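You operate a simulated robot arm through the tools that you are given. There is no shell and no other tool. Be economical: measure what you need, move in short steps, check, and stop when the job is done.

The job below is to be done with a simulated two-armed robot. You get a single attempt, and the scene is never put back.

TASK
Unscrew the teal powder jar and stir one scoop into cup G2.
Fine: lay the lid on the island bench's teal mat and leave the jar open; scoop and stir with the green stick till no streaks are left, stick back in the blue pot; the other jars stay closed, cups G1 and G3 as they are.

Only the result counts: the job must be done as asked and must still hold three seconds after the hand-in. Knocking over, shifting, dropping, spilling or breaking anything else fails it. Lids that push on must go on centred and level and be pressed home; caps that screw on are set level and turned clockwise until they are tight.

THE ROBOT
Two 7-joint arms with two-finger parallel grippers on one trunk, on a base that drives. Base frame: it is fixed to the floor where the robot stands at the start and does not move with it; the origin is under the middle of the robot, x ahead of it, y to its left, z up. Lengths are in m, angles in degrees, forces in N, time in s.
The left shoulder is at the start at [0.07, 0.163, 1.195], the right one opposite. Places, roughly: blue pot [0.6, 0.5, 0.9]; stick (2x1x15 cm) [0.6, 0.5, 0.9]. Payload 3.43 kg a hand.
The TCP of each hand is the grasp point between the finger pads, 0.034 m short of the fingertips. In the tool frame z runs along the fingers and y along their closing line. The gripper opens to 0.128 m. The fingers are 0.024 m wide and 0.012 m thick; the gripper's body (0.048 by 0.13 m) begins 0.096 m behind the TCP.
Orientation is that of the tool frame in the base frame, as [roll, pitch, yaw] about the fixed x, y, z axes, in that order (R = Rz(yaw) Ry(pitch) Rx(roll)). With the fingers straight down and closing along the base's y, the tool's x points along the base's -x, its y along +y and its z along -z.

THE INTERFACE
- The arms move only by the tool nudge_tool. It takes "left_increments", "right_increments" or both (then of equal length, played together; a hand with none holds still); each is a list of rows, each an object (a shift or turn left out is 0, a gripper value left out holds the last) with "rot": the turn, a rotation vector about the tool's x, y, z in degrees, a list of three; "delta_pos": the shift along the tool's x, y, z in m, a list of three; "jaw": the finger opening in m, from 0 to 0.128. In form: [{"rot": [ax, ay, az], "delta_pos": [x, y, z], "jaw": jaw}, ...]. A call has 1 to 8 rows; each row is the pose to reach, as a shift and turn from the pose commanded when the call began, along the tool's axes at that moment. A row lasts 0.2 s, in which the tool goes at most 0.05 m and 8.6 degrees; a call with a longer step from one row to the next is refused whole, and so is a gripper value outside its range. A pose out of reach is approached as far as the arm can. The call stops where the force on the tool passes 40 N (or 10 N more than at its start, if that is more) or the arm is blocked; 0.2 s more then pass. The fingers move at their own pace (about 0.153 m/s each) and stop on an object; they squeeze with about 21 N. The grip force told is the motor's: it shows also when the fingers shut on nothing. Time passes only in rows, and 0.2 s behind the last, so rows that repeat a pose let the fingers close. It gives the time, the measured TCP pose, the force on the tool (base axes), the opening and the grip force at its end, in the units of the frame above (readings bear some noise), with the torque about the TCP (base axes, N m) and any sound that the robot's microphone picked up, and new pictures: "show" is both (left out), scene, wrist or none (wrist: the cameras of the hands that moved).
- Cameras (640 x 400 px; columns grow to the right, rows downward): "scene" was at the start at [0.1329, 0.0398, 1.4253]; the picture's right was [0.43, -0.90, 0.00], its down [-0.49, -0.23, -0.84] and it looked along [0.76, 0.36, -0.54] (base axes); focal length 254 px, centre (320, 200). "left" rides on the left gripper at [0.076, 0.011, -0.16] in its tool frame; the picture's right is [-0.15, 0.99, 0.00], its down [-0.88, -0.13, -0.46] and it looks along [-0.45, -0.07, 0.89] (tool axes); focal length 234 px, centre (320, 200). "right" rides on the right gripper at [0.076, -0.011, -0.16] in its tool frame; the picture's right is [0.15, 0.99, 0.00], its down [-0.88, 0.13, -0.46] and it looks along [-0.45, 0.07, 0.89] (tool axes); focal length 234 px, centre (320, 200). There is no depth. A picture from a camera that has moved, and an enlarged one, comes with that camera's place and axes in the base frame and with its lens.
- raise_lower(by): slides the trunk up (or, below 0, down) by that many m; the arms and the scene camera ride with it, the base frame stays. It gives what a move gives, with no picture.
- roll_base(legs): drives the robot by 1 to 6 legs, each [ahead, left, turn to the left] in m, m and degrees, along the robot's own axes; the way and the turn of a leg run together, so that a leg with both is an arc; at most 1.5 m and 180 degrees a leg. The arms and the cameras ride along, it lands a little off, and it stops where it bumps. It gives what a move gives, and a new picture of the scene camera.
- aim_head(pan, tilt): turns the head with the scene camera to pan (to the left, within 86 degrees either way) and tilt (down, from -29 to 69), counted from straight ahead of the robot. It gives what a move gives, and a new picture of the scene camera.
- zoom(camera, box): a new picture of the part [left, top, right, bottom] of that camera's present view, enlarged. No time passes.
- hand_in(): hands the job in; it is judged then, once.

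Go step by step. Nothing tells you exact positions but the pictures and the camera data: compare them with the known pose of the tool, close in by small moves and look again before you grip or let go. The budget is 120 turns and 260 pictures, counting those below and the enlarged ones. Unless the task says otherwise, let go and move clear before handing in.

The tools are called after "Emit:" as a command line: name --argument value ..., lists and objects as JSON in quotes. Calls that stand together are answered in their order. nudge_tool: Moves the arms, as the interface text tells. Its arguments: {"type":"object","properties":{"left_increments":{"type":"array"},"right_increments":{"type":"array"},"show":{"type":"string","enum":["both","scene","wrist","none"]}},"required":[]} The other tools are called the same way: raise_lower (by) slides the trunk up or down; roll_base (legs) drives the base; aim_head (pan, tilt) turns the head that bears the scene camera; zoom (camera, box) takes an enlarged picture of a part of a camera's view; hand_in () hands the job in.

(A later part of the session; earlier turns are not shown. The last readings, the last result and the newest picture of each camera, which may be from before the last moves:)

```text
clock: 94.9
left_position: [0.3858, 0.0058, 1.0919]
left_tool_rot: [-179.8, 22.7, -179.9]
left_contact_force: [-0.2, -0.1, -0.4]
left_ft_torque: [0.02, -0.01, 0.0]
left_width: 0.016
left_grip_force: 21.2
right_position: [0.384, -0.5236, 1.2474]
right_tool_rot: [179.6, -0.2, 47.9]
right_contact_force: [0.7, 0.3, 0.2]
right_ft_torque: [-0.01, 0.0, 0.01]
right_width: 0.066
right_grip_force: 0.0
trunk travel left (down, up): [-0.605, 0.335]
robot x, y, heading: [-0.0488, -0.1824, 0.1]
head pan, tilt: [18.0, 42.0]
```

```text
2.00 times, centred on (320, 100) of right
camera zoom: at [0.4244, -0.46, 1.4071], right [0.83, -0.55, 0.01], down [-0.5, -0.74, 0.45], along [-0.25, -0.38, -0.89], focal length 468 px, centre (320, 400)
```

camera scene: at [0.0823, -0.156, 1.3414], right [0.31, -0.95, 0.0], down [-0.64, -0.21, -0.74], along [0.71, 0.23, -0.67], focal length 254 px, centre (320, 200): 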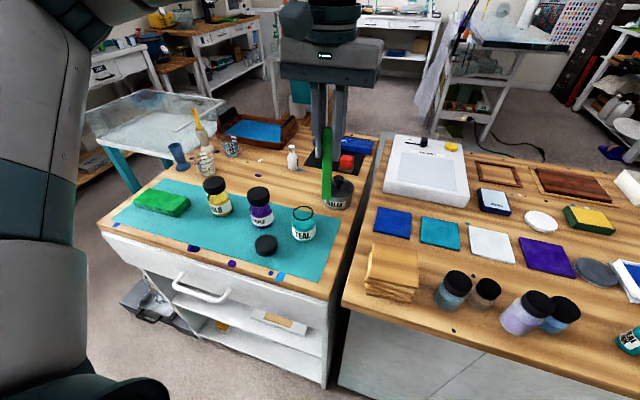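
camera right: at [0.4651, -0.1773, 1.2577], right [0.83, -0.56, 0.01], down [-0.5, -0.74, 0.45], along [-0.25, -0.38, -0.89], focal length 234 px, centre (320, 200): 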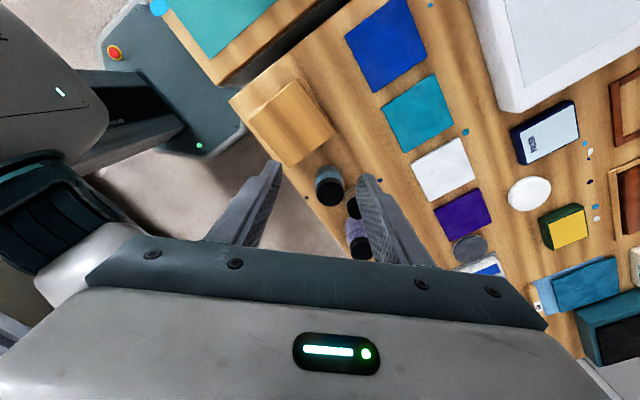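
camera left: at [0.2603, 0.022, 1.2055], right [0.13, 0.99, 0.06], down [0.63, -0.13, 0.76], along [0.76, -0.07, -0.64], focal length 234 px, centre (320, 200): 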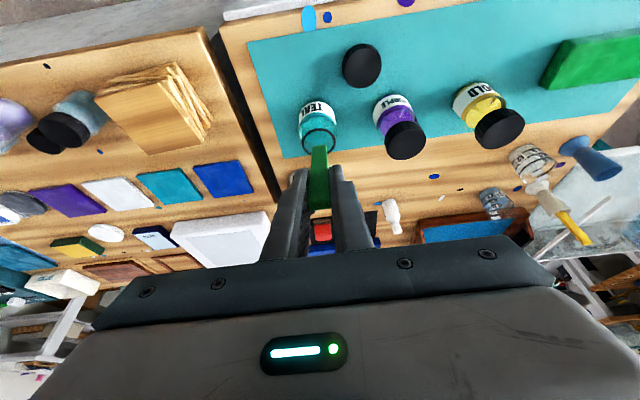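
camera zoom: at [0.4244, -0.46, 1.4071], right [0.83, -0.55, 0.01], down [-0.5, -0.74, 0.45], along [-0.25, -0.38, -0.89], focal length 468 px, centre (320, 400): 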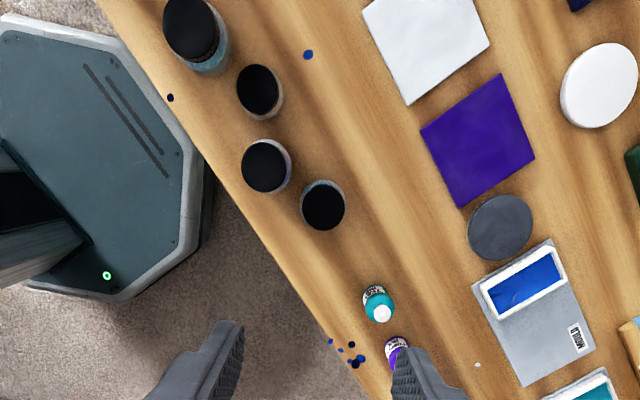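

The jar seems to lean back toward the sealer, and the stick has pivoted in the fingers. I'll raise the left hand gently away and re-look.

Emit:
nudge_tool --left_increments '[{"delta_pos": [0, 0, -0.02]}, {"delta_pos": [-0.01, 0, -0.045]}, {"delta_pos": [-0.02, 0, -0.08]}]'

Emit:
zoom --camera "scene" --box '[260, 120, 360, 230]'

```text
clock: 95.7
left_position: [0.3713, 0.008, 1.1739]
left_tool_rot: [-179.9, 22.9, 180.0]
left_contact_force: [-0.5, -0.4, -0.8]
left_ft_torque: [0.0, 0.01, 0.01]
left_width: 0.016
left_grip_force: 20.8
right_position: [0.382, -0.5253, 1.2481]
right_tool_rot: [179.5, -0.2, 47.9]
right_contact_force: [0.1, 0.2, 0.4]
right_ft_torque: [-0.01, -0.03, 0.03]
right_width: 0.066
right_grip_force: 0.0
trunk travel left (down, up): [-0.605, 0.335]
robot x, y, heading: [-0.0462, -0.1847, 0.3]
head pan, tilt: [18.0, 42.0]
camera scene: at [0.0807, -0.1563, 1.3415], right [0.31, -0.95, 0.0], down [-0.63, -0.21, -0.74], along [0.71, 0.23, -0.67], focal length 254 px, centre (320, 200)
camera left: at [0.241, 0.0194, 1.2916], right [0.13, 0.99, 0.06], down [0.63, -0.13, 0.76], along [0.76, -0.07, -0.64], focal length 234 px, centre (320, 200)
```

scene: 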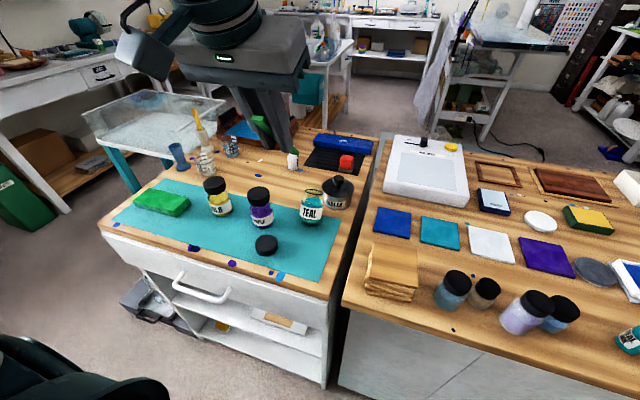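
left: 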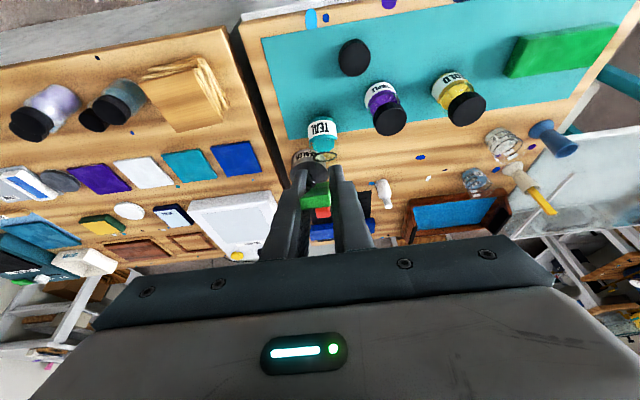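

```text
3.64 times, centred on (310, 175) of scene
camera zoom: at [0.0807, -0.1563, 1.3415], right [0.31, -0.95, 0.0], down [-0.63, -0.21, -0.74], along [0.71, 0.23, -0.67], focal length 924 px, centre (356, 291)
```

zoom: 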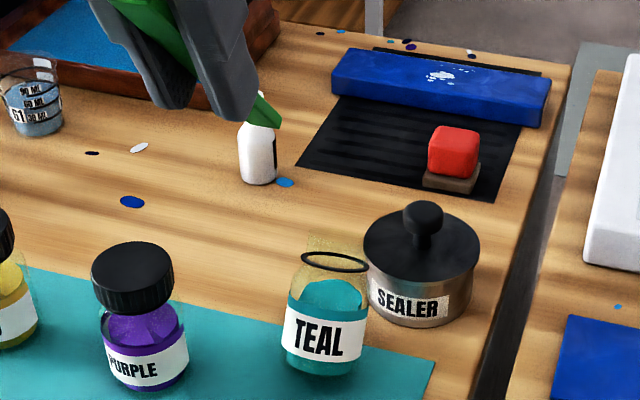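

The jar leans against the sealer, which hasn't moved. I'll right the jar with the right hand. First I'll move the left hand clear, shift the base left and lower the trunk.

Emit:
nudge_tool --left_increments '[{"delta_pos": [-0.01, 0.02, -0.03]}, {"delta_pos": [-0.02, 0.06, -0.055]}, {"delta_pos": [-0.02, 0.105, -0.06]}, {"delta_pos": [-0.02, 0.15, -0.06]}, {"delta_pos": [-0.02, 0.195, -0.06]}]' --show "none"

Emit:
roll_base --legs '[[0, 0.2, 0]]'

Emit:
raise_lower --by -0.15

Emit:
zoom --camera "scene" --box '[200, 60, 500, 300]'

```text
clock: 96.9
left_position: [0.3645, 0.206, 1.2353]
left_tool_rot: [-179.9, 22.9, -179.9]
left_contact_force: [0.3, -0.6, -0.1]
left_ft_torque: [-0.03, 0.01, 0.01]
left_width: 0.016
left_grip_force: 20.9
right_position: [0.3828, -0.5222, 1.247]
right_tool_rot: [179.6, -0.2, 47.9]
right_contact_force: [-1.0, 0.5, -0.3]
right_ft_torque: [-0.05, 0.01, -0.01]
right_width: 0.0663
right_grip_force: 0.1
trunk travel left (down, up): [-0.605, 0.335]
robot x, y, heading: [-0.0492, -0.1832, 0.2]
head pan, tilt: [18.0, 42.0]
```

```text
clock: 98.5
left_position: [0.3665, 0.4003, 1.2349]
left_tool_rot: [179.9, 22.8, 179.8]
left_contact_force: [-0.3, -0.4, 0.2]
left_ft_torque: [-0.02, -0.04, 0.02]
left_width: 0.0156
left_grip_force: 21.2
right_position: [0.3812, -0.3284, 1.2475]
right_tool_rot: [179.6, -0.2, 47.7]
right_contact_force: [-1.0, 0.0, 0.0]
right_ft_torque: [-0.04, 0.0, -0.01]
right_width: 0.066
right_grip_force: 0.0
trunk travel left (down, up): [-0.605, 0.335]
robot x, y, heading: [-0.0458, 0.0138, 0.2]
head pan, tilt: [18.0, 42.0]
camera scene: at [0.0818, 0.0406, 1.3414], right [0.31, -0.95, 0.0], down [-0.64, -0.21, -0.74], along [0.71, 0.23, -0.67], focal length 254 px, centre (320, 200)
```

scene: 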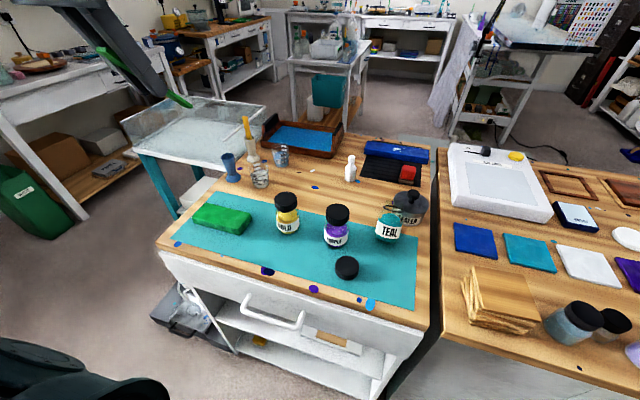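

```text
clock: 100.2
left_position: [0.3655, 0.3998, 1.0854]
left_tool_rot: [-180.0, 23.0, 179.9]
left_contact_force: [-0.3, 0.6, -0.6]
left_ft_torque: [-0.01, 0.04, 0.01]
left_width: 0.016
left_grip_force: 21.1
right_position: [0.3806, -0.3275, 1.0963]
right_tool_rot: [179.7, 0.0, 47.7]
right_contact_force: [-0.3, -0.1, 0.2]
right_ft_torque: [0.02, 0.03, -0.02]
right_width: 0.0664
right_grip_force: 0.1
trunk travel left (down, up): [-0.455, 0.485]
robot x, y, heading: [-0.0518, 0.012, -0.2]
head pan, tilt: [18.0, 42.0]
```

```text
1.67 times, centred on (350, 180) of scene
camera zoom: at [0.0816, 0.0411, 1.1915], right [0.31, -0.95, 0.0], down [-0.64, -0.21, -0.74], along [0.71, 0.23, -0.67], focal length 423 px, centre (270, 233)
```

zoom: 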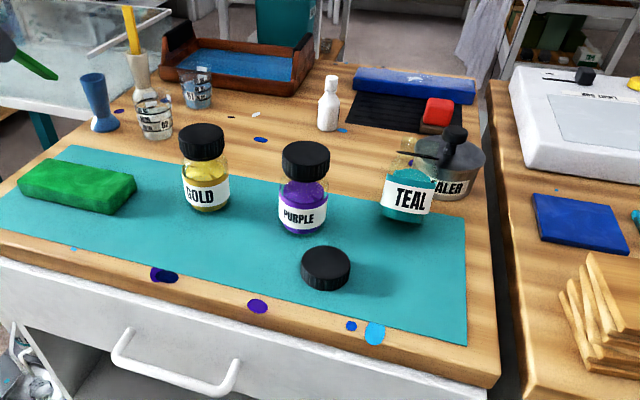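

Emit:
zoom --camera "scene" --box '[360, 110, 440, 210]'

Emit:
zoom --camera "scene" --box '[180, 30, 260, 130]'

```text
4.00 times, centred on (400, 160) of scene
camera zoom: at [0.0816, 0.0411, 1.1915], right [0.31, -0.95, 0.0], down [-0.64, -0.21, -0.74], along [0.71, 0.23, -0.67], focal length 1016 px, centre (0, 360)
```

zoom: 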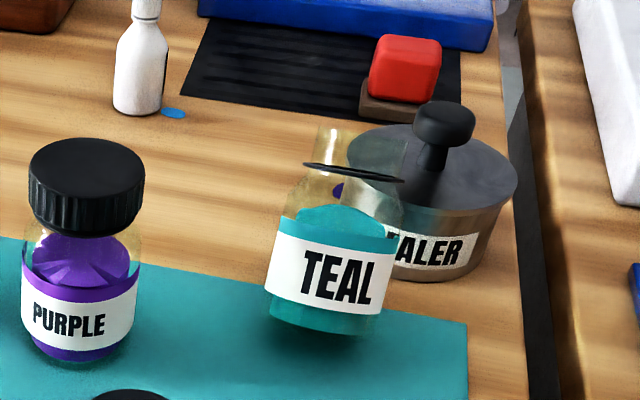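

```text
4.00 times, centred on (220, 80) of scene
camera zoom: at [0.0816, 0.0411, 1.1915], right [0.31, -0.95, 0.0], down [-0.64, -0.21, -0.74], along [0.71, 0.23, -0.67], focal length 1016 px, centre (720, 680)
```

zoom: 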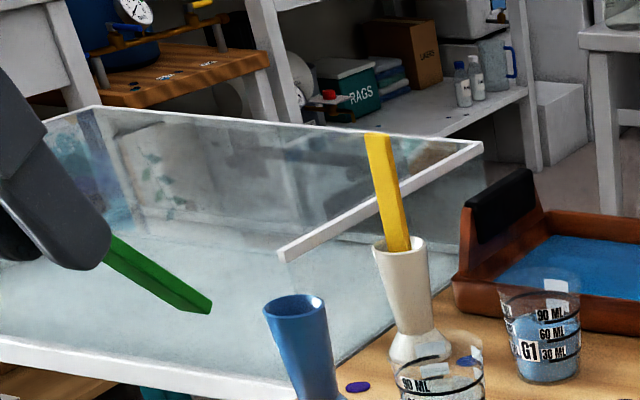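

The jar leans toward +x onto the sealer. I'll bring the right hand over it at yaw 0, fingers closing along y, to grip its sides.

Emit:
nudge_tool --right_increments '[{"rot": [0, 0, 6], "delta_pos": [0.0429, -0.0152, 0], "jaw": 0.085}, {"rot": [0, 0, 12], "delta_pos": [0.0858, -0.0304, 0]}, {"rot": [0, 0, 18], "delta_pos": [0.1287, -0.0456, 0]}, {"rot": [0, 0, 24], "delta_pos": [0.1715, -0.0608, 0]}, {"rot": [0, 0, 30], "delta_pos": [0.2144, -0.076, 0]}, {"rot": [0, 0, 36], "delta_pos": [0.2573, -0.0911, 0]}, {"rot": [0, 0, 42], "delta_pos": [0.3, -0.1063, 0]}, {"rot": [0, 0, 47.8], "delta_pos": [0.343, -0.1215, 0]}]'

Emit:
zoom --camera "right" --box '[260, 90, 380, 210]'

```text
clock: 102.0
left_position: [0.366, 0.4021, 1.084]
left_tool_rot: [-179.9, 22.8, 179.9]
left_contact_force: [-0.3, -0.3, -0.1]
left_ft_torque: [-0.03, -0.01, 0.01]
left_width: 0.016
left_grip_force: 21.1
right_position: [0.5225, 0.0055, 1.0989]
right_tool_rot: [179.8, -0.5, -0.1]
right_contact_force: [0.1, -0.5, 0.0]
right_ft_torque: [-0.07, 0.01, 0.01]
right_width: 0.085
right_grip_force: 0.1
trunk travel left (down, up): [-0.455, 0.485]
robot x, y, heading: [-0.0511, 0.0135, -0.1]
head pan, tilt: [18.0, 42.0]
camera scene: at [0.0823, 0.0431, 1.1912], right [0.31, -0.95, 0.0], down [-0.64, -0.21, -0.74], along [0.71, 0.23, -0.67], focal length 254 px, centre (320, 200)
camera right: at [0.5972, 0.0192, 1.2585], right [0.14, -0.99, 0.01], down [-0.88, -0.12, 0.45], along [-0.45, -0.07, -0.89], focal length 234 px, centre (320, 200)
```

scene: 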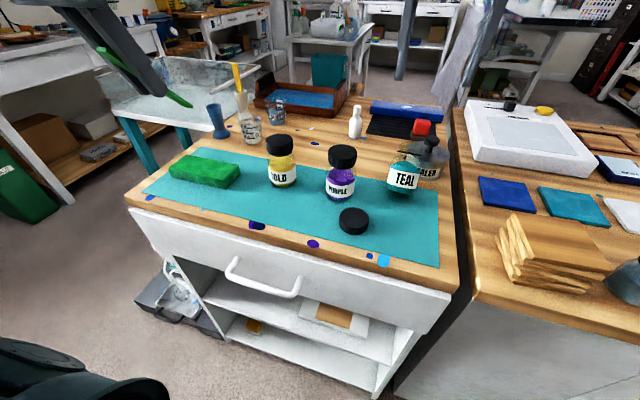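
right: 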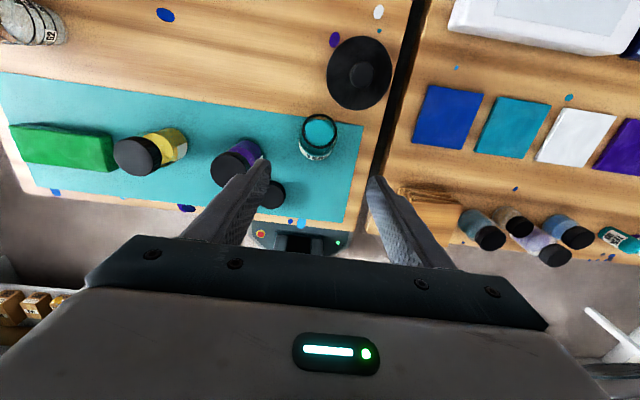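

```text
3.33 times, centred on (320, 150) of right
camera zoom: at [0.5972, 0.0192, 1.2585], right [0.14, -0.99, 0.01], down [-0.88, -0.12, 0.45], along [-0.45, -0.07, -0.89], focal length 781 px, centre (320, 367)
```

zoom: 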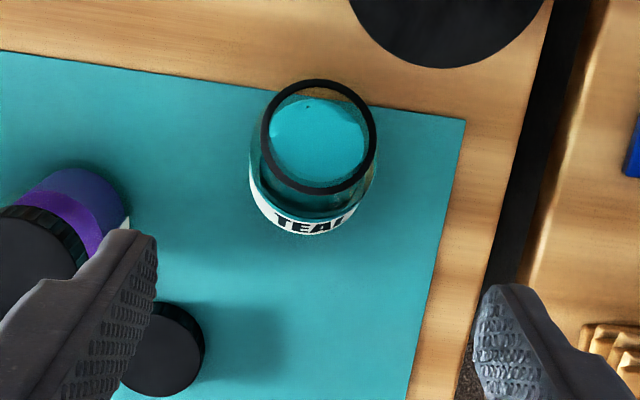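

The jar is leaning about 25–30° toward +x and isn't touching the sealer. I'll lower the open right fingers around its sides.

Emit:
nudge_tool --right_increments '[{"delta_pos": [0, -0.0025, 0.045]}, {"delta_pos": [0, -0.0025, 0.09]}, {"delta_pos": [0, -0.0025, 0.13]}, {"delta_pos": [0, -0.0025, 0.165]}, {"delta_pos": [0, -0.0025, 0.192]}, {"delta_pos": [0, -0.0025, 0.199]}]'

Emit:
zoom --camera "scene" --box '[340, 90, 460, 220]'

```text
clock: 103.4
left_position: [0.365, 0.4008, 1.0849]
left_tool_rot: [-179.9, 22.9, 179.9]
left_contact_force: [-0.4, 0.1, -0.3]
left_ft_torque: [-0.01, -0.01, -0.02]
left_width: 0.0158
left_grip_force: 20.2
right_position: [0.5216, 0.008, 0.8977]
right_tool_rot: [179.8, -0.5, -0.1]
right_contact_force: [0.4, -0.1, 0.1]
right_ft_torque: [-0.02, 0.01, -0.01]
right_width: 0.0851
right_grip_force: 0.1
trunk travel left (down, up): [-0.455, 0.485]
robot x, y, heading: [-0.0492, 0.0098, -0.3]
head pan, tilt: [18.0, 42.0]
camera scene: at [0.0817, 0.0414, 1.1914], right [0.31, -0.95, 0.0], down [-0.64, -0.21, -0.74], along [0.71, 0.23, -0.67], focal length 254 px, centre (320, 200)
camera right: at [0.597, 0.0201, 1.0585], right [0.14, -0.99, 0.0], down [-0.88, -0.13, 0.45], along [-0.44, -0.07, -0.89], focal length 234 px, centre (320, 200)
```

scene: 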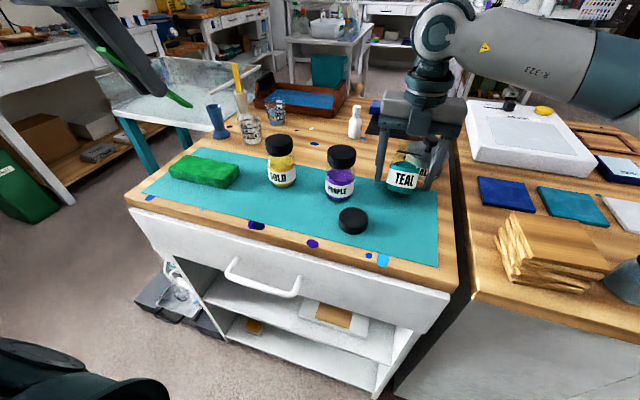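
right: 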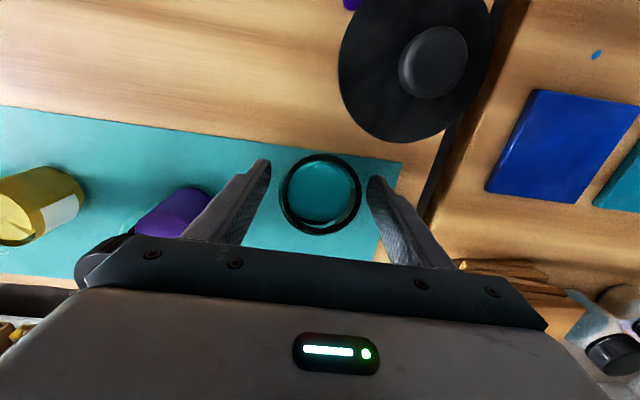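

```text
3.08 times, centred on (400, 155) of scene
camera zoom: at [0.0817, 0.0414, 1.1914], right [0.31, -0.95, 0.0], down [-0.64, -0.21, -0.74], along [0.71, 0.23, -0.67], focal length 782 px, centre (74, 338)
```

zoom: 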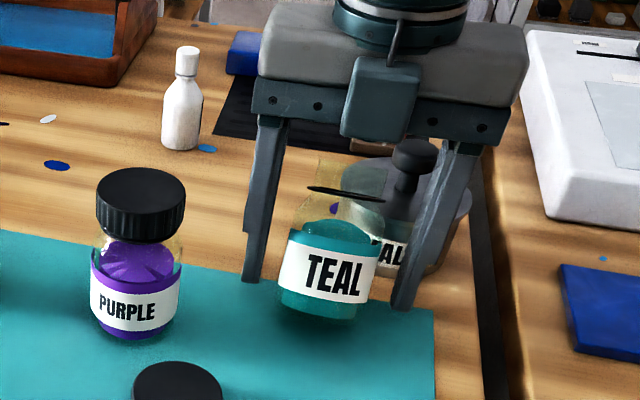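

The jar is between the fingers; closing on its sides.

Emit:
nudge_tool --right_increments '[{"jaw": 0.045}, {"jaw": 0.045}, {"jaw": 0.045}]' --show "none"

Emit:
nudge_tool --right_increments '[{"delta_pos": [-0.005, 0, -0.015]}, {"delta_pos": [-0.015, 0, -0.03]}]' --show "wrist"

Emit:
zoom --camera "scene" --box '[340, 90, 460, 220]'

```text
clock: 104.2
left_position: [0.3655, 0.4001, 1.0848]
left_tool_rot: [-180.0, 22.8, 179.9]
left_contact_force: [0.0, -0.1, -0.9]
left_ft_torque: [0.01, 0.02, 0.0]
left_width: 0.0159
left_grip_force: 20.9
right_position: [0.5227, 0.0081, 0.8987]
right_tool_rot: [179.8, -0.4, -0.1]
right_contact_force: [-1.0, -0.5, -0.1]
right_ft_torque: [0.0, 0.03, 0.02]
right_width: 0.0544
right_grip_force: 21.0
trunk travel left (down, up): [-0.455, 0.485]
robot x, y, heading: [-0.0496, 0.0139, 0.1]
head pan, tilt: [18.0, 42.0]
```

```text
clock: 104.8
left_position: [0.365, 0.4004, 1.0852]
left_tool_rot: [-179.9, 22.8, 179.9]
left_contact_force: [-0.3, 0.2, 0.6]
left_ft_torque: [0.05, 0.04, -0.02]
left_width: 0.016
left_grip_force: 20.9
right_position: [0.5056, 0.0063, 0.929]
right_tool_rot: [179.7, -0.4, 0.0]
right_contact_force: [-0.4, -0.3, -0.1]
right_ft_torque: [-0.05, -0.02, -0.02]
right_width: 0.0546
right_grip_force: 21.3
trunk travel left (down, up): [-0.455, 0.485]
robot x, y, heading: [-0.0506, 0.0166, -0.0]
head pan, tilt: [18.0, 42.0]
camera right: at [0.5805, 0.0183, 1.0891], right [0.15, -0.99, 0.0], down [-0.88, -0.13, 0.45], along [-0.44, -0.07, -0.89], focal length 234 px, centre (320, 200)
```

right: 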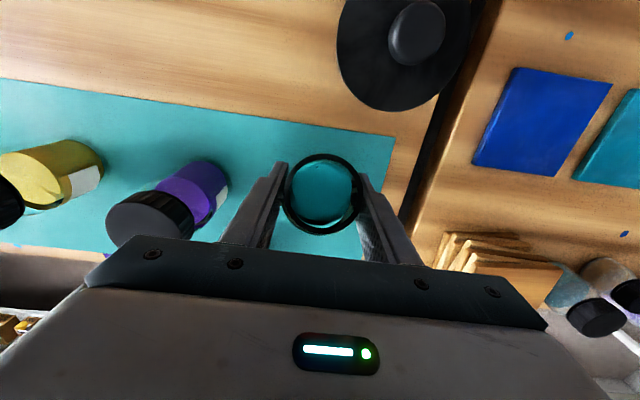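

```text
3.08 times, centred on (400, 155) of scene
camera zoom: at [0.0815, 0.0411, 1.1914], right [0.31, -0.95, 0.0], down [-0.64, -0.21, -0.74], along [0.71, 0.23, -0.67], focal length 782 px, centre (74, 338)
```

zoom: 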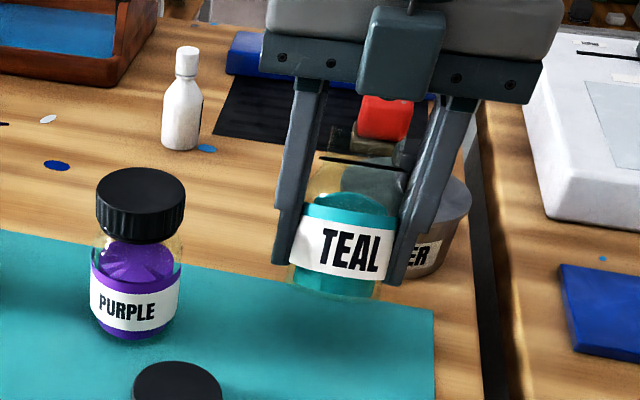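

Lifted. I'll rotate it upright by about 28° and move it back over the mat.

Emit:
nudge_tool --right_increments '[{"rot": [0, 7, 0], "delta_pos": [-0.01, 0, 0]}, {"rot": [0, 14, 0], "delta_pos": [-0.02, 0, 0]}, {"rot": [0, 21, 0], "delta_pos": [-0.03, 0, 0]}, {"rot": [0, 28, 0], "delta_pos": [-0.035, 0, 0]}, {"rot": [0, 28, 0], "delta_pos": [-0.035, 0, 0]}]' --show "wrist"

Emit:
zoom --camera "scene" --box '[340, 90, 460, 220]'

Emit:
zoom --camera "left" --box '[0, 0, 320, 200]'

```text
clock: 106.0
left_position: [0.3664, 0.4004, 1.0858]
left_tool_rot: [180.0, 22.7, 179.8]
left_contact_force: [0.6, -0.1, 0.0]
left_ft_torque: [-0.03, -0.03, -0.02]
left_width: 0.0157
left_grip_force: 21.0
right_position: [0.472, 0.0088, 0.9274]
right_tool_rot: [179.8, -28.4, 0.0]
right_contact_force: [0.9, -0.2, -0.7]
right_ft_torque: [0.01, 0.01, 0.0]
right_width: 0.0548
right_grip_force: 21.3
trunk travel left (down, up): [-0.455, 0.485]
robot x, y, heading: [-0.0544, 0.012, 0.0]
head pan, tilt: [18.0, 42.0]
camera right: at [0.4629, 0.021, 1.1037], right [0.13, -0.99, 0.07], down [-0.99, -0.13, -0.02], along [0.03, -0.07, -1.0], focal length 234 px, centre (320, 200)
```

right: 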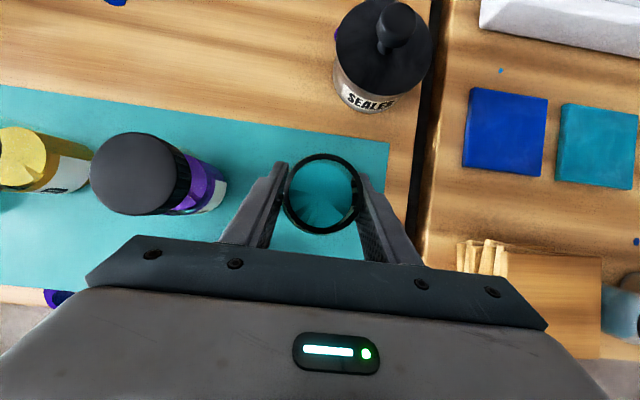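

```text
3.08 times, centred on (400, 155) of scene
camera zoom: at [0.082, 0.0411, 1.1914], right [0.31, -0.95, 0.0], down [-0.64, -0.21, -0.74], along [0.71, 0.23, -0.67], focal length 782 px, centre (74, 338)
```

zoom: 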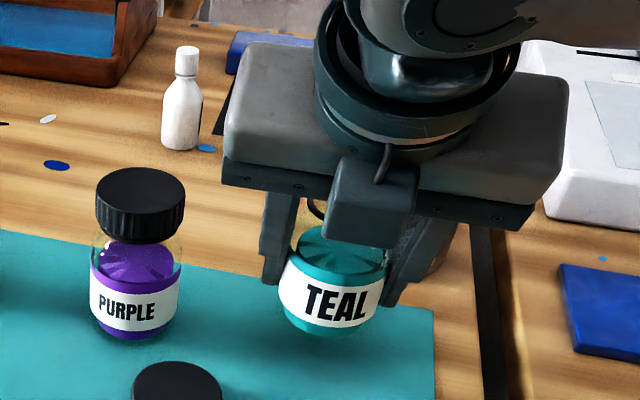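

```text
2.00 times, centred on (160, 100) of left
camera zoom: at [0.2353, 0.4118, 1.2036], right [0.14, 0.99, 0.06], down [0.63, -0.13, 0.76], along [0.76, -0.07, -0.65], focal length 468 px, centre (640, 400)
```

zoom: 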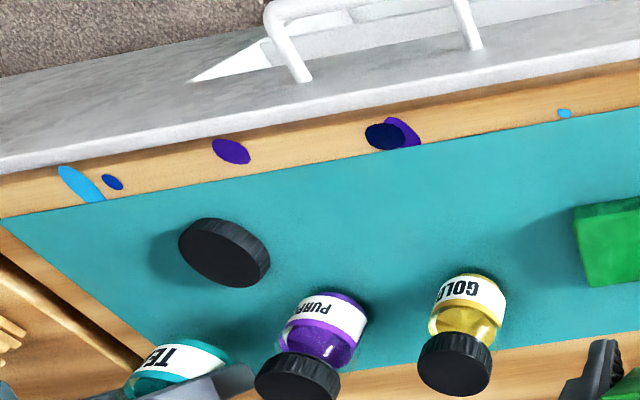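

The jar looks upright. I'll lower it gently onto the mat.

Emit:
nudge_tool --right_increments '[{"delta_pos": [-0.0081, 0, 0.015]}, {"delta_pos": [-0.0143, 0, 0.0264]}, {"delta_pos": [-0.0162, 0, 0.0299]}]' --show "none"

Emit:
zoom --camera "scene" --box '[350, 120, 450, 220]'

```text
clock: 106.8
left_position: [0.3653, 0.4001, 1.0854]
left_tool_rot: [-180.0, 22.9, 179.9]
left_contact_force: [0.0, -0.3, 0.3]
left_ft_torque: [0.0, -0.01, 0.01]
left_width: 0.0155
left_grip_force: 21.6
right_position: [0.4736, 0.0098, 0.8945]
right_tool_rot: [179.9, -28.7, -0.2]
right_contact_force: [0.2, -0.7, 15.2]
right_ft_torque: [-0.14, 0.27, -0.04]
right_width: 0.0549
right_grip_force: 21.7
trunk travel left (down, up): [-0.455, 0.485]
robot x, y, heading: [-0.0516, 0.013, -0.1]
head pan, tilt: [18.0, 42.0]
```

```text
4.00 times, centred on (400, 170) of scene
camera zoom: at [0.0808, 0.041, 1.1919], right [0.31, -0.95, 0.0], down [-0.64, -0.21, -0.74], along [0.71, 0.23, -0.67], focal length 1016 px, centre (0, 320)
```

zoom: 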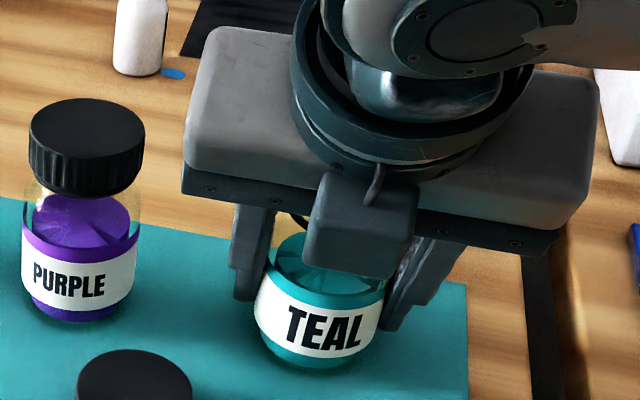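

Contact with the mat. I'll open slightly and check that it stands upright.

Emit:
nudge_tool --right_increments '[{"jaw": 0.062}, {"jaw": 0.072}, {"jaw": 0.072}]' --show "wrist"

Emit:
zoom --camera "scene" --box '[350, 120, 450, 220]'

```text
clock: 107.6
left_position: [0.3661, 0.4007, 1.0851]
left_tool_rot: [179.9, 22.8, 179.9]
left_contact_force: [0.1, 0.4, -0.3]
left_ft_torque: [0.02, 0.04, -0.06]
left_width: 0.0162
left_grip_force: 20.7
right_position: [0.473, 0.0107, 0.8926]
right_tool_rot: [179.8, -28.4, 0.0]
right_contact_force: [0.2, 0.0, -0.3]
right_ft_torque: [0.0, 0.01, -0.03]
right_width: 0.0719
right_grip_force: 0.0
trunk travel left (down, up): [-0.455, 0.485]
robot x, y, heading: [-0.0488, 0.0166, -0.2]
head pan, tilt: [18.0, 42.0]
camera right: at [0.464, 0.0211, 1.069], right [0.13, -0.99, 0.07], down [-0.99, -0.13, -0.02], along [0.03, -0.07, -1.0], focal length 234 px, centre (320, 200)
```

right: 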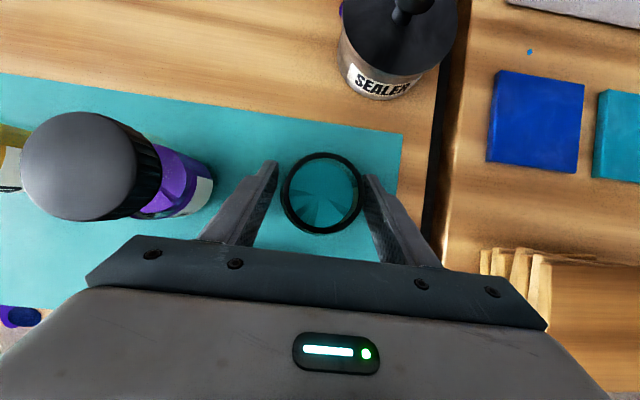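

```text
4.00 times, centred on (400, 170) of scene
camera zoom: at [0.0817, 0.0411, 1.1914], right [0.31, -0.95, 0.0], down [-0.64, -0.21, -0.74], along [0.71, 0.23, -0.67], focal length 1016 px, centre (0, 320)
```

zoom: 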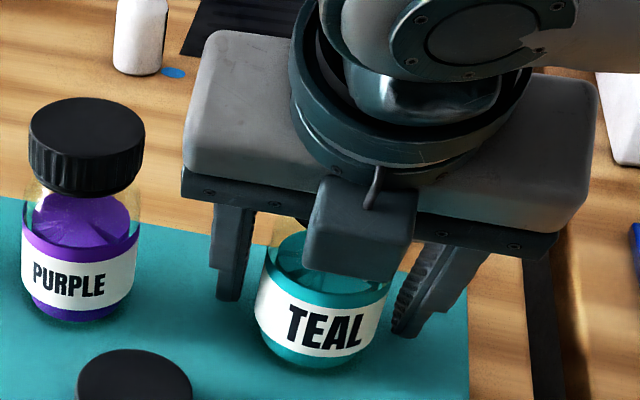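

I'll raise the right hand straight up and inspect the jar.

Emit:
nudge_tool --right_increments '[{"delta_pos": [0.0143, 0, -0.0264]}, {"delta_pos": [0.0333, 0, -0.0616]}, {"delta_pos": [0.0523, 0, -0.0968]}, {"delta_pos": [0.0713, 0, -0.132]}]'

Emit:
zoom --camera "scene" --box '[320, 120, 450, 250]'

```text
clock: 108.6
left_position: [0.3642, 0.4002, 1.0862]
left_tool_rot: [180.0, 22.9, 179.9]
left_contact_force: [-0.1, 0.1, -0.5]
left_ft_torque: [0.01, -0.02, -0.03]
left_width: 0.016
left_grip_force: 20.9
right_position: [0.4687, 0.0093, 1.0439]
right_tool_rot: [179.8, -28.4, 0.0]
right_contact_force: [-0.6, -0.5, 0.1]
right_ft_torque: [-0.01, -0.01, -0.01]
right_width: 0.0721
right_grip_force: 0.1
trunk travel left (down, up): [-0.455, 0.485]
robot x, y, heading: [-0.0486, 0.013, 0.1]
head pan, tilt: [18.0, 42.0]
camera scene: at [0.081, 0.0412, 1.1914], right [0.31, -0.95, 0.0], down [-0.64, -0.21, -0.74], along [0.71, 0.23, -0.67], focal length 254 px, centre (320, 200)
camera right: at [0.4603, 0.0219, 1.2206], right [0.13, -0.99, 0.07], down [-0.99, -0.13, -0.02], along [0.03, -0.07, -1.0], focal length 234 px, centre (320, 200)
```

scene: 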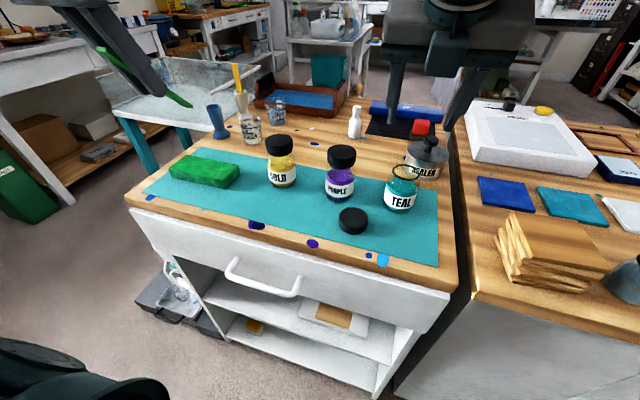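
right: 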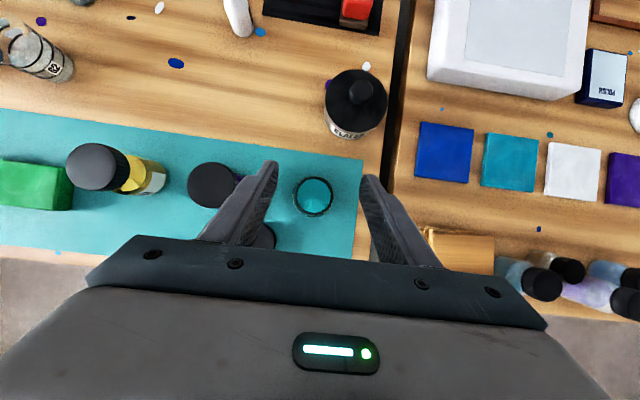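

```text
3.08 times, centred on (385, 185) of scene
camera zoom: at [0.081, 0.0412, 1.1914], right [0.31, -0.95, 0.0], down [-0.64, -0.21, -0.74], along [0.71, 0.23, -0.67], focal length 782 px, centre (120, 246)
```

zoom: 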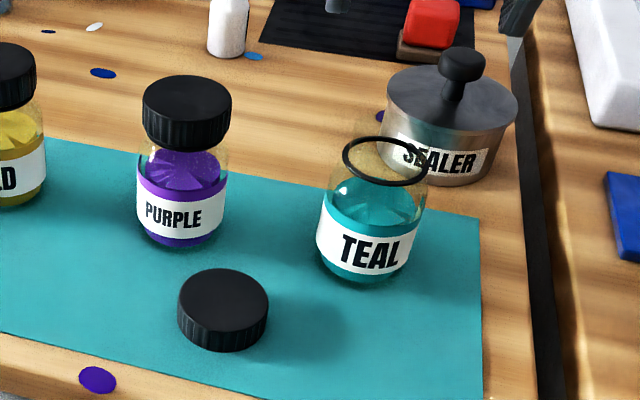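

The jar is upright again on the mat with its powder intact. I'll straighten the right hand and move it away, and tilt the left tool so the stick, pivoted about 23° in the grip, hangs near vertical.

Emit:
nudge_tool --left_increments '[{"rot": [0, 7, 0], "delta_pos": [-0.004, 0, -0.01]}, {"rot": [0, 14, 0], "delta_pos": [-0.008, 0, -0.02]}, {"rot": [0, 21, 0], "delta_pos": [-0.012, 0, -0.03]}, {"rot": [0, 28, 0], "delta_pos": [-0.012, 0, -0.03]}, {"rot": [0, 35, 0], "delta_pos": [-0.012, 0, -0.03]}]' --right_increments '[{"rot": [0, -7, 0], "delta_pos": [0.01, 0.01, -0.02]}, {"rot": [0, -14, 0], "delta_pos": [0.024, 0.05, -0.044]}, {"rot": [0, -21, 0], "delta_pos": [0.024, 0.095, -0.044]}, {"rot": [0, -28, 0], "delta_pos": [0.024, 0.14, -0.044]}, {"rot": [0, -28, 0], "delta_pos": [0.024, 0.185, -0.044]}]' --show "none"

Emit:
roll_base --legs '[[0.05, 0.08, 0]]'

Emit:
aim_head --pan 35 --tilt 38

```text
clock: 109.8
left_position: [0.364, 0.3992, 1.1187]
left_tool_rot: [179.8, -12.3, 179.9]
left_contact_force: [0.9, 0.3, -0.3]
left_ft_torque: [0.03, -0.01, 0.01]
left_width: 0.016
left_grip_force: 20.7
right_position: [0.4756, -0.1765, 1.0957]
right_tool_rot: [179.9, -0.4, -0.1]
right_contact_force: [0.4, -0.4, -0.4]
right_ft_torque: [0.02, -0.01, 0.04]
right_width: 0.0718
right_grip_force: 0.1
trunk travel left (down, up): [-0.455, 0.485]
robot x, y, heading: [-0.0553, 0.0185, 0.2]
head pan, tilt: [18.0, 42.0]
```

```text
clock: 111.0
left_position: [0.4169, 0.4798, 1.1176]
left_tool_rot: [179.9, -12.2, 179.7]
left_contact_force: [1.0, 0.2, -0.2]
left_ft_torque: [-0.01, 0.02, 0.01]
left_width: 0.0159
left_grip_force: 21.1
right_position: [0.5249, -0.0955, 1.0958]
right_tool_rot: [179.7, -0.3, -0.2]
right_contact_force: [0.0, 0.7, 0.5]
right_ft_torque: [0.02, 0.0, 0.0]
right_width: 0.0716
right_grip_force: 0.0
trunk travel left (down, up): [-0.455, 0.485]
robot x, y, heading: [-0.0008, 0.0938, -0.1]
head pan, tilt: [18.0, 42.0]
camera scene: at [0.1324, 0.1211, 1.1913], right [0.31, -0.95, 0.0], down [-0.64, -0.21, -0.74], along [0.71, 0.23, -0.67], focal length 254 px, centre (320, 200)
```

scene: 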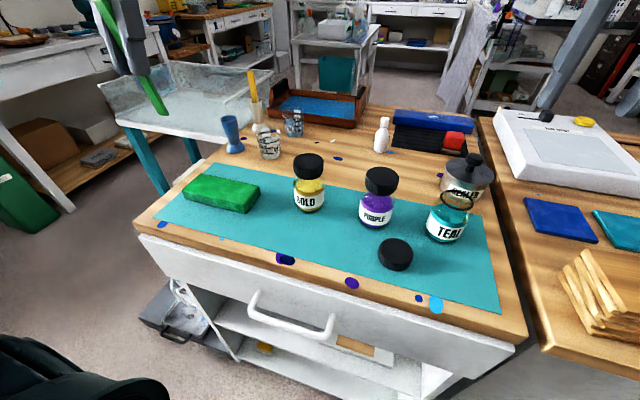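

```text
clock: 111.8
left_position: [0.4153, 0.4779, 1.1176]
left_tool_rot: [179.9, -12.1, 179.8]
left_contact_force: [1.1, -0.5, -1.0]
left_ft_torque: [-0.01, 0.02, 0.01]
left_width: 0.0159
left_grip_force: 21.1
right_position: [0.5258, -0.0968, 1.0951]
right_tool_rot: [179.8, -0.6, -0.2]
right_contact_force: [-0.5, -0.9, 0.3]
right_ft_torque: [-0.05, 0.0, 0.02]
right_width: 0.0719
right_grip_force: 0.1
trunk travel left (down, up): [-0.455, 0.485]
robot x, y, heading: [0.0012, 0.0937, 0.1]
head pan, tilt: [35.0, 38.0]
camera scene: at [0.1231, 0.1437, 1.1973], right [0.57, -0.82, 0.0], down [-0.51, -0.35, -0.79], along [0.65, 0.45, -0.62], focal length 254 px, centre (320, 200)
```

scene: 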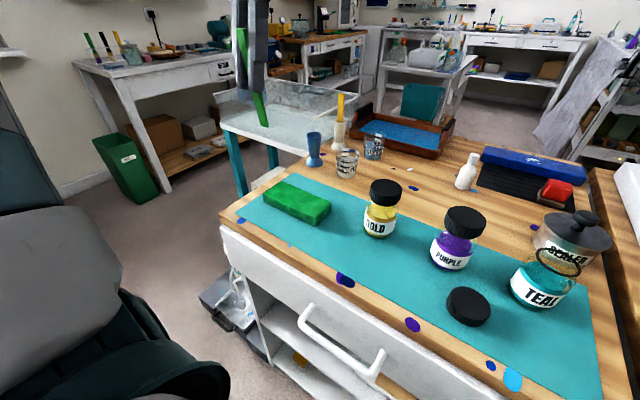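

I'll measure the stick tip and cup G2 now.

Emit:
zoom --camera "left" --box '[160, 60, 400, 230]'

Emit:
zoom --camera "scene" --box '[210, 10, 390, 200]'

```text
2.35 times, centred on (280, 145) of left
camera zoom: at [0.3765, 0.4907, 1.2909], right [0.15, 0.99, -0.03], down [0.96, -0.13, 0.26], along [0.25, -0.07, -0.97], focal length 551 px, centre (414, 329)
```

zoom: 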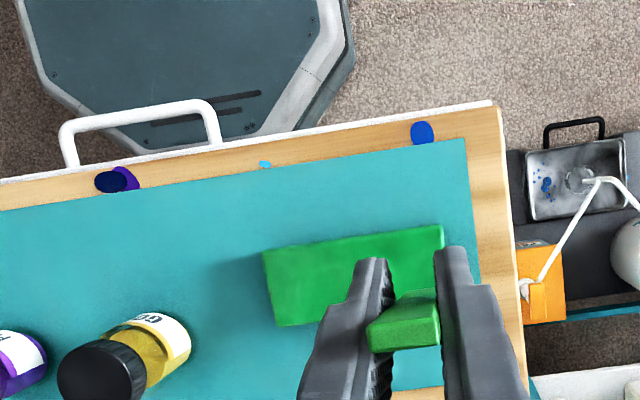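

```text
2.11 times, centred on (300, 105) of scene
camera zoom: at [0.1231, 0.1437, 1.1973], right [0.57, -0.82, 0.0], down [-0.51, -0.35, -0.79], along [0.65, 0.45, -0.62], focal length 535 px, centre (362, 400)
```

zoom: 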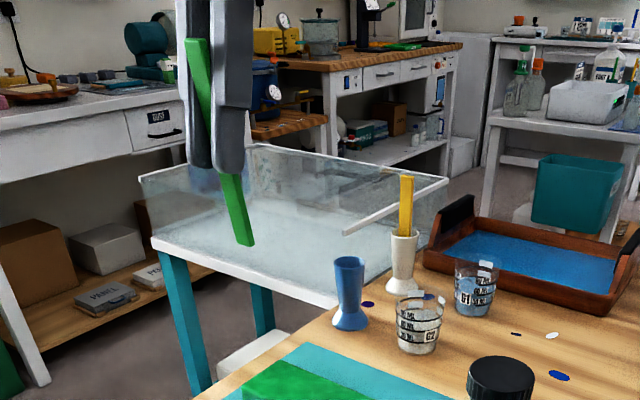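

The stick slid up in the grip: the tip is now 0.096 m below the TCP. That still suits cup G2, whose rim is near 0.91. I'll bring it upright over G2 at about (0.604, 0.402).

Emit:
nudge_tool --left_increments '[{"rot": [0, 1.5, 0], "delta_pos": [-0.04, -0.015, 0]}, {"rot": [0, 3, 0], "delta_pos": [-0.08, -0.031, 0]}, {"rot": [0, 4.5, 0], "delta_pos": [-0.12, -0.047, 0]}, {"rot": [0, 6, 0], "delta_pos": [-0.16, -0.063, 0.008]}, {"rot": [0, 7, 0], "delta_pos": [-0.1965, -0.077, 0.0168]}, {"rot": [0, 7, 0], "delta_pos": [-0.1965, -0.077, 0.0168]}]' --show "wrist"

Emit:
zoom --camera "scene" --box '[290, 50, 420, 200]'

Emit:
zoom --camera "left" --box '[240, 80, 400, 240]'

```text
clock: 113.2
left_position: [0.5902, 0.4073, 1.0511]
left_tool_rot: [-180.0, -19.0, 179.9]
left_contact_force: [-0.5, -0.2, 0.1]
left_ft_torque: [-0.03, 0.0, 0.0]
left_width: 0.0158
left_grip_force: 21.3
left hand out of reach, approached as far as the arm can: row 5, 6
right_position: [0.5238, -0.0958, 1.0955]
right_tool_rot: [179.7, -0.4, -0.3]
right_contact_force: [0.6, 0.2, -0.1]
right_ft_torque: [0.02, -0.03, 0.01]
right_width: 0.0722
right_grip_force: 0.2
trunk travel left (down, up): [-0.455, 0.485]
robot x, y, heading: [0.0011, 0.0963, -0.2]
head pan, tilt: [35.0, 38.0]
camera left: at [0.5717, 0.4186, 1.2268], right [0.14, 0.99, -0.05], down [0.98, -0.13, 0.15], along [0.14, -0.07, -0.99], focal length 234 px, centre (320, 200)
```

left: 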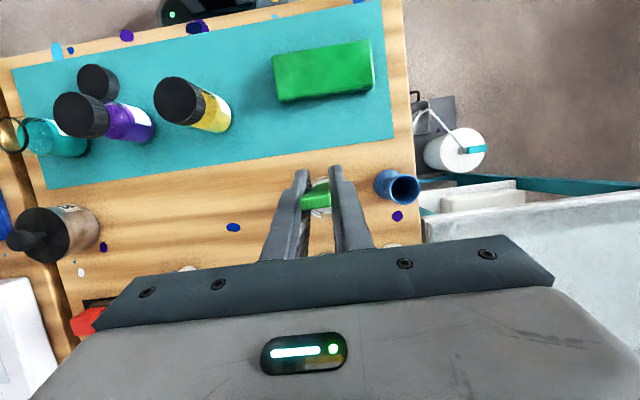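

```text
2.67 times, centred on (355, 125) of scene
camera zoom: at [0.1226, 0.1439, 1.1974], right [0.57, -0.82, 0.0], down [-0.5, -0.35, -0.79], along [0.65, 0.45, -0.62], focal length 677 px, centre (227, 400)
```

zoom: 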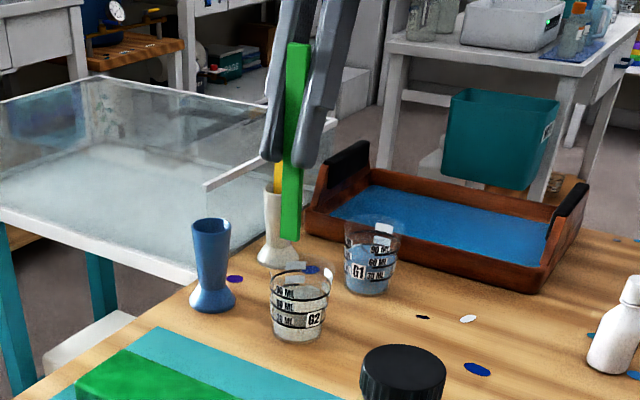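

```text
2.50 times, centred on (320, 160) of left
camera zoom: at [0.5717, 0.4186, 1.2268], right [0.14, 0.99, -0.05], down [0.98, -0.13, 0.15], along [0.14, -0.07, -0.99], focal length 585 px, centre (320, 300)
```

zoom: 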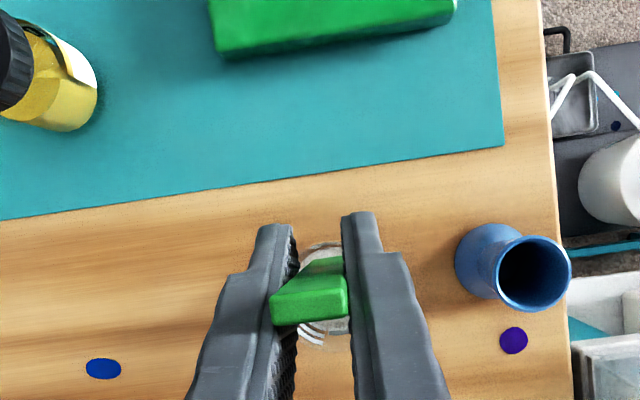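

The left hand is at its outer limit with this tilt. Rotating the tool back 11° brings the tip forward over G2's centre at about (0.608, 0.399) without more reach.

Emit:
nudge_tool --left_increments '[{"rot": [0, -5.5, 0], "delta_pos": [0, -0.004, 0]}, {"rot": [0, -11, 0], "delta_pos": [0, -0.008, 0]}, {"rot": [0, -11, 0], "delta_pos": [0, -0.008, 0]}]' --show "none"

Emit:
zoom --camera "scene" --box '[290, 50, 420, 200]'

Emit:
zoom --camera "left" --box '[240, 80, 400, 240]'

```text
clock: 114.0
left_position: [0.5917, 0.398, 1.0493]
left_tool_rot: [180.0, -8.2, 179.7]
left_contact_force: [0.0, -0.8, -0.3]
left_ft_torque: [-0.01, 0.01, -0.03]
left_width: 0.0161
left_grip_force: 20.7
right_position: [0.5261, -0.0964, 1.0961]
right_tool_rot: [179.8, -0.4, -0.3]
right_contact_force: [-0.2, -0.3, 0.3]
right_ft_torque: [0.04, 0.0, -0.02]
right_width: 0.0719
right_grip_force: 0.0
trunk travel left (down, up): [-0.455, 0.485]
robot x, y, heading: [0.0013, 0.0922, -0.1]
head pan, tilt: [35.0, 38.0]
```

```text
2.67 times, centred on (355, 125) of scene
camera zoom: at [0.1237, 0.1441, 1.1972], right [0.57, -0.82, 0.0], down [-0.51, -0.35, -0.79], along [0.65, 0.45, -0.62], focal length 677 px, centre (227, 400)
```

zoom: 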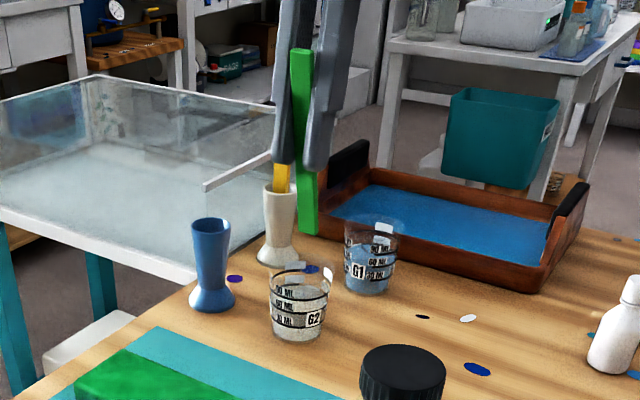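

```text
2.50 times, centred on (320, 160) of left
camera zoom: at [0.5399, 0.4109, 1.2187], right [0.15, 0.99, -0.02], down [0.94, -0.13, 0.33], along [0.32, -0.07, -0.95], focal length 585 px, centre (320, 300)
```

zoom: 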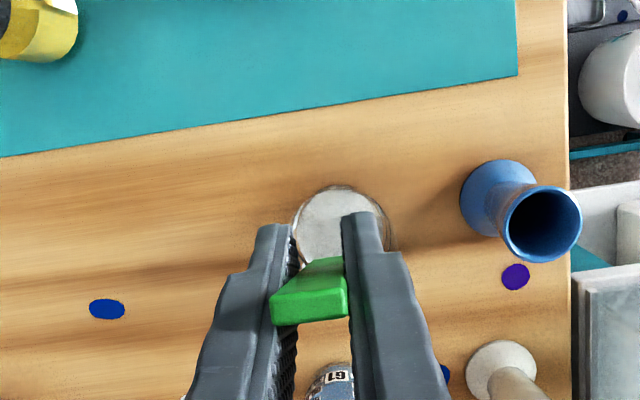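

The tip is over the cup's centre. I'll lower it into the liquid.

Emit:
nudge_tool --left_increments '[{"delta_pos": [-0.001, 0.003, 0.02]}, {"delta_pos": [-0.004, 0.003, 0.042]}, {"delta_pos": [-0.008, 0.003, 0.065]}, {"delta_pos": [-0.0105, 0.003, 0.0841]}, {"delta_pos": [-0.0105, 0.003, 0.0841]}]' --show "none"

Emit:
zoom --camera "scene" --box '[310, 110, 400, 200]'

Emit:
zoom --camera "left" --box '[240, 80, 400, 240]'

```text
clock: 115.2
left_position: [0.5892, 0.403, 0.9626]
left_tool_rot: [-180.0, -8.1, 179.7]
left_contact_force: [-1.0, -0.9, 0.2]
left_ft_torque: [-0.02, 0.01, 0.01]
left_width: 0.0158
left_grip_force: 20.8
right_position: [0.5243, -0.0959, 1.095]
right_tool_rot: [179.8, -0.4, -0.2]
right_contact_force: [-0.3, 0.7, -0.3]
right_ft_torque: [0.01, 0.01, 0.02]
right_width: 0.0719
right_grip_force: 0.0
trunk travel left (down, up): [-0.455, 0.485]
robot x, y, heading: [-0.0047, 0.0926, 0.3]
head pan, tilt: [35.0, 38.0]
```

```text
4.44 times, centred on (355, 155) of scene
camera zoom: at [0.1231, 0.1441, 1.1974], right [0.57, -0.82, 0.0], down [-0.5, -0.35, -0.79], along [0.65, 0.45, -0.62], focal length 1129 px, centre (164, 400)
```

zoom: 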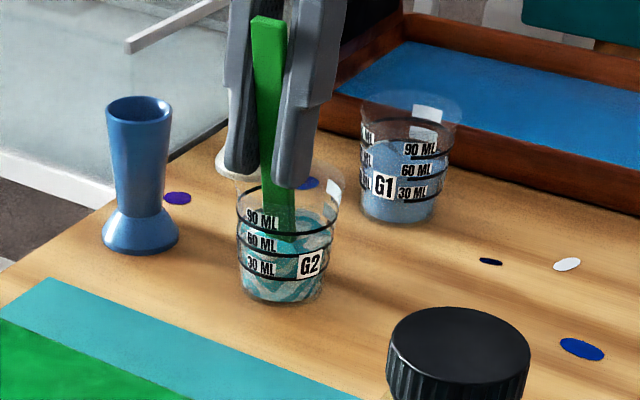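

```text
2.50 times, centred on (320, 160) of left
camera zoom: at [0.5381, 0.4148, 1.1328], right [0.15, 0.99, -0.02], down [0.94, -0.13, 0.33], along [0.32, -0.07, -0.95], focal length 585 px, centre (320, 300)
```

zoom: 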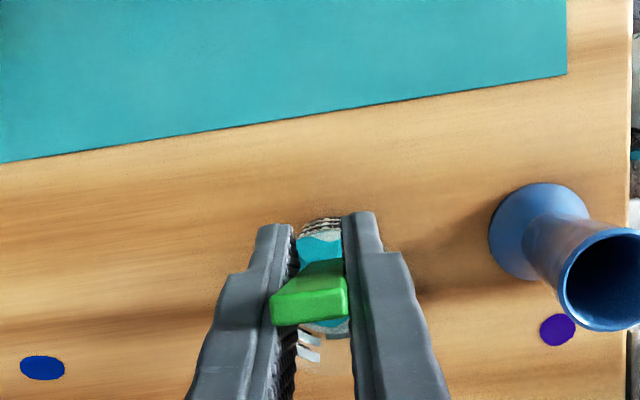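

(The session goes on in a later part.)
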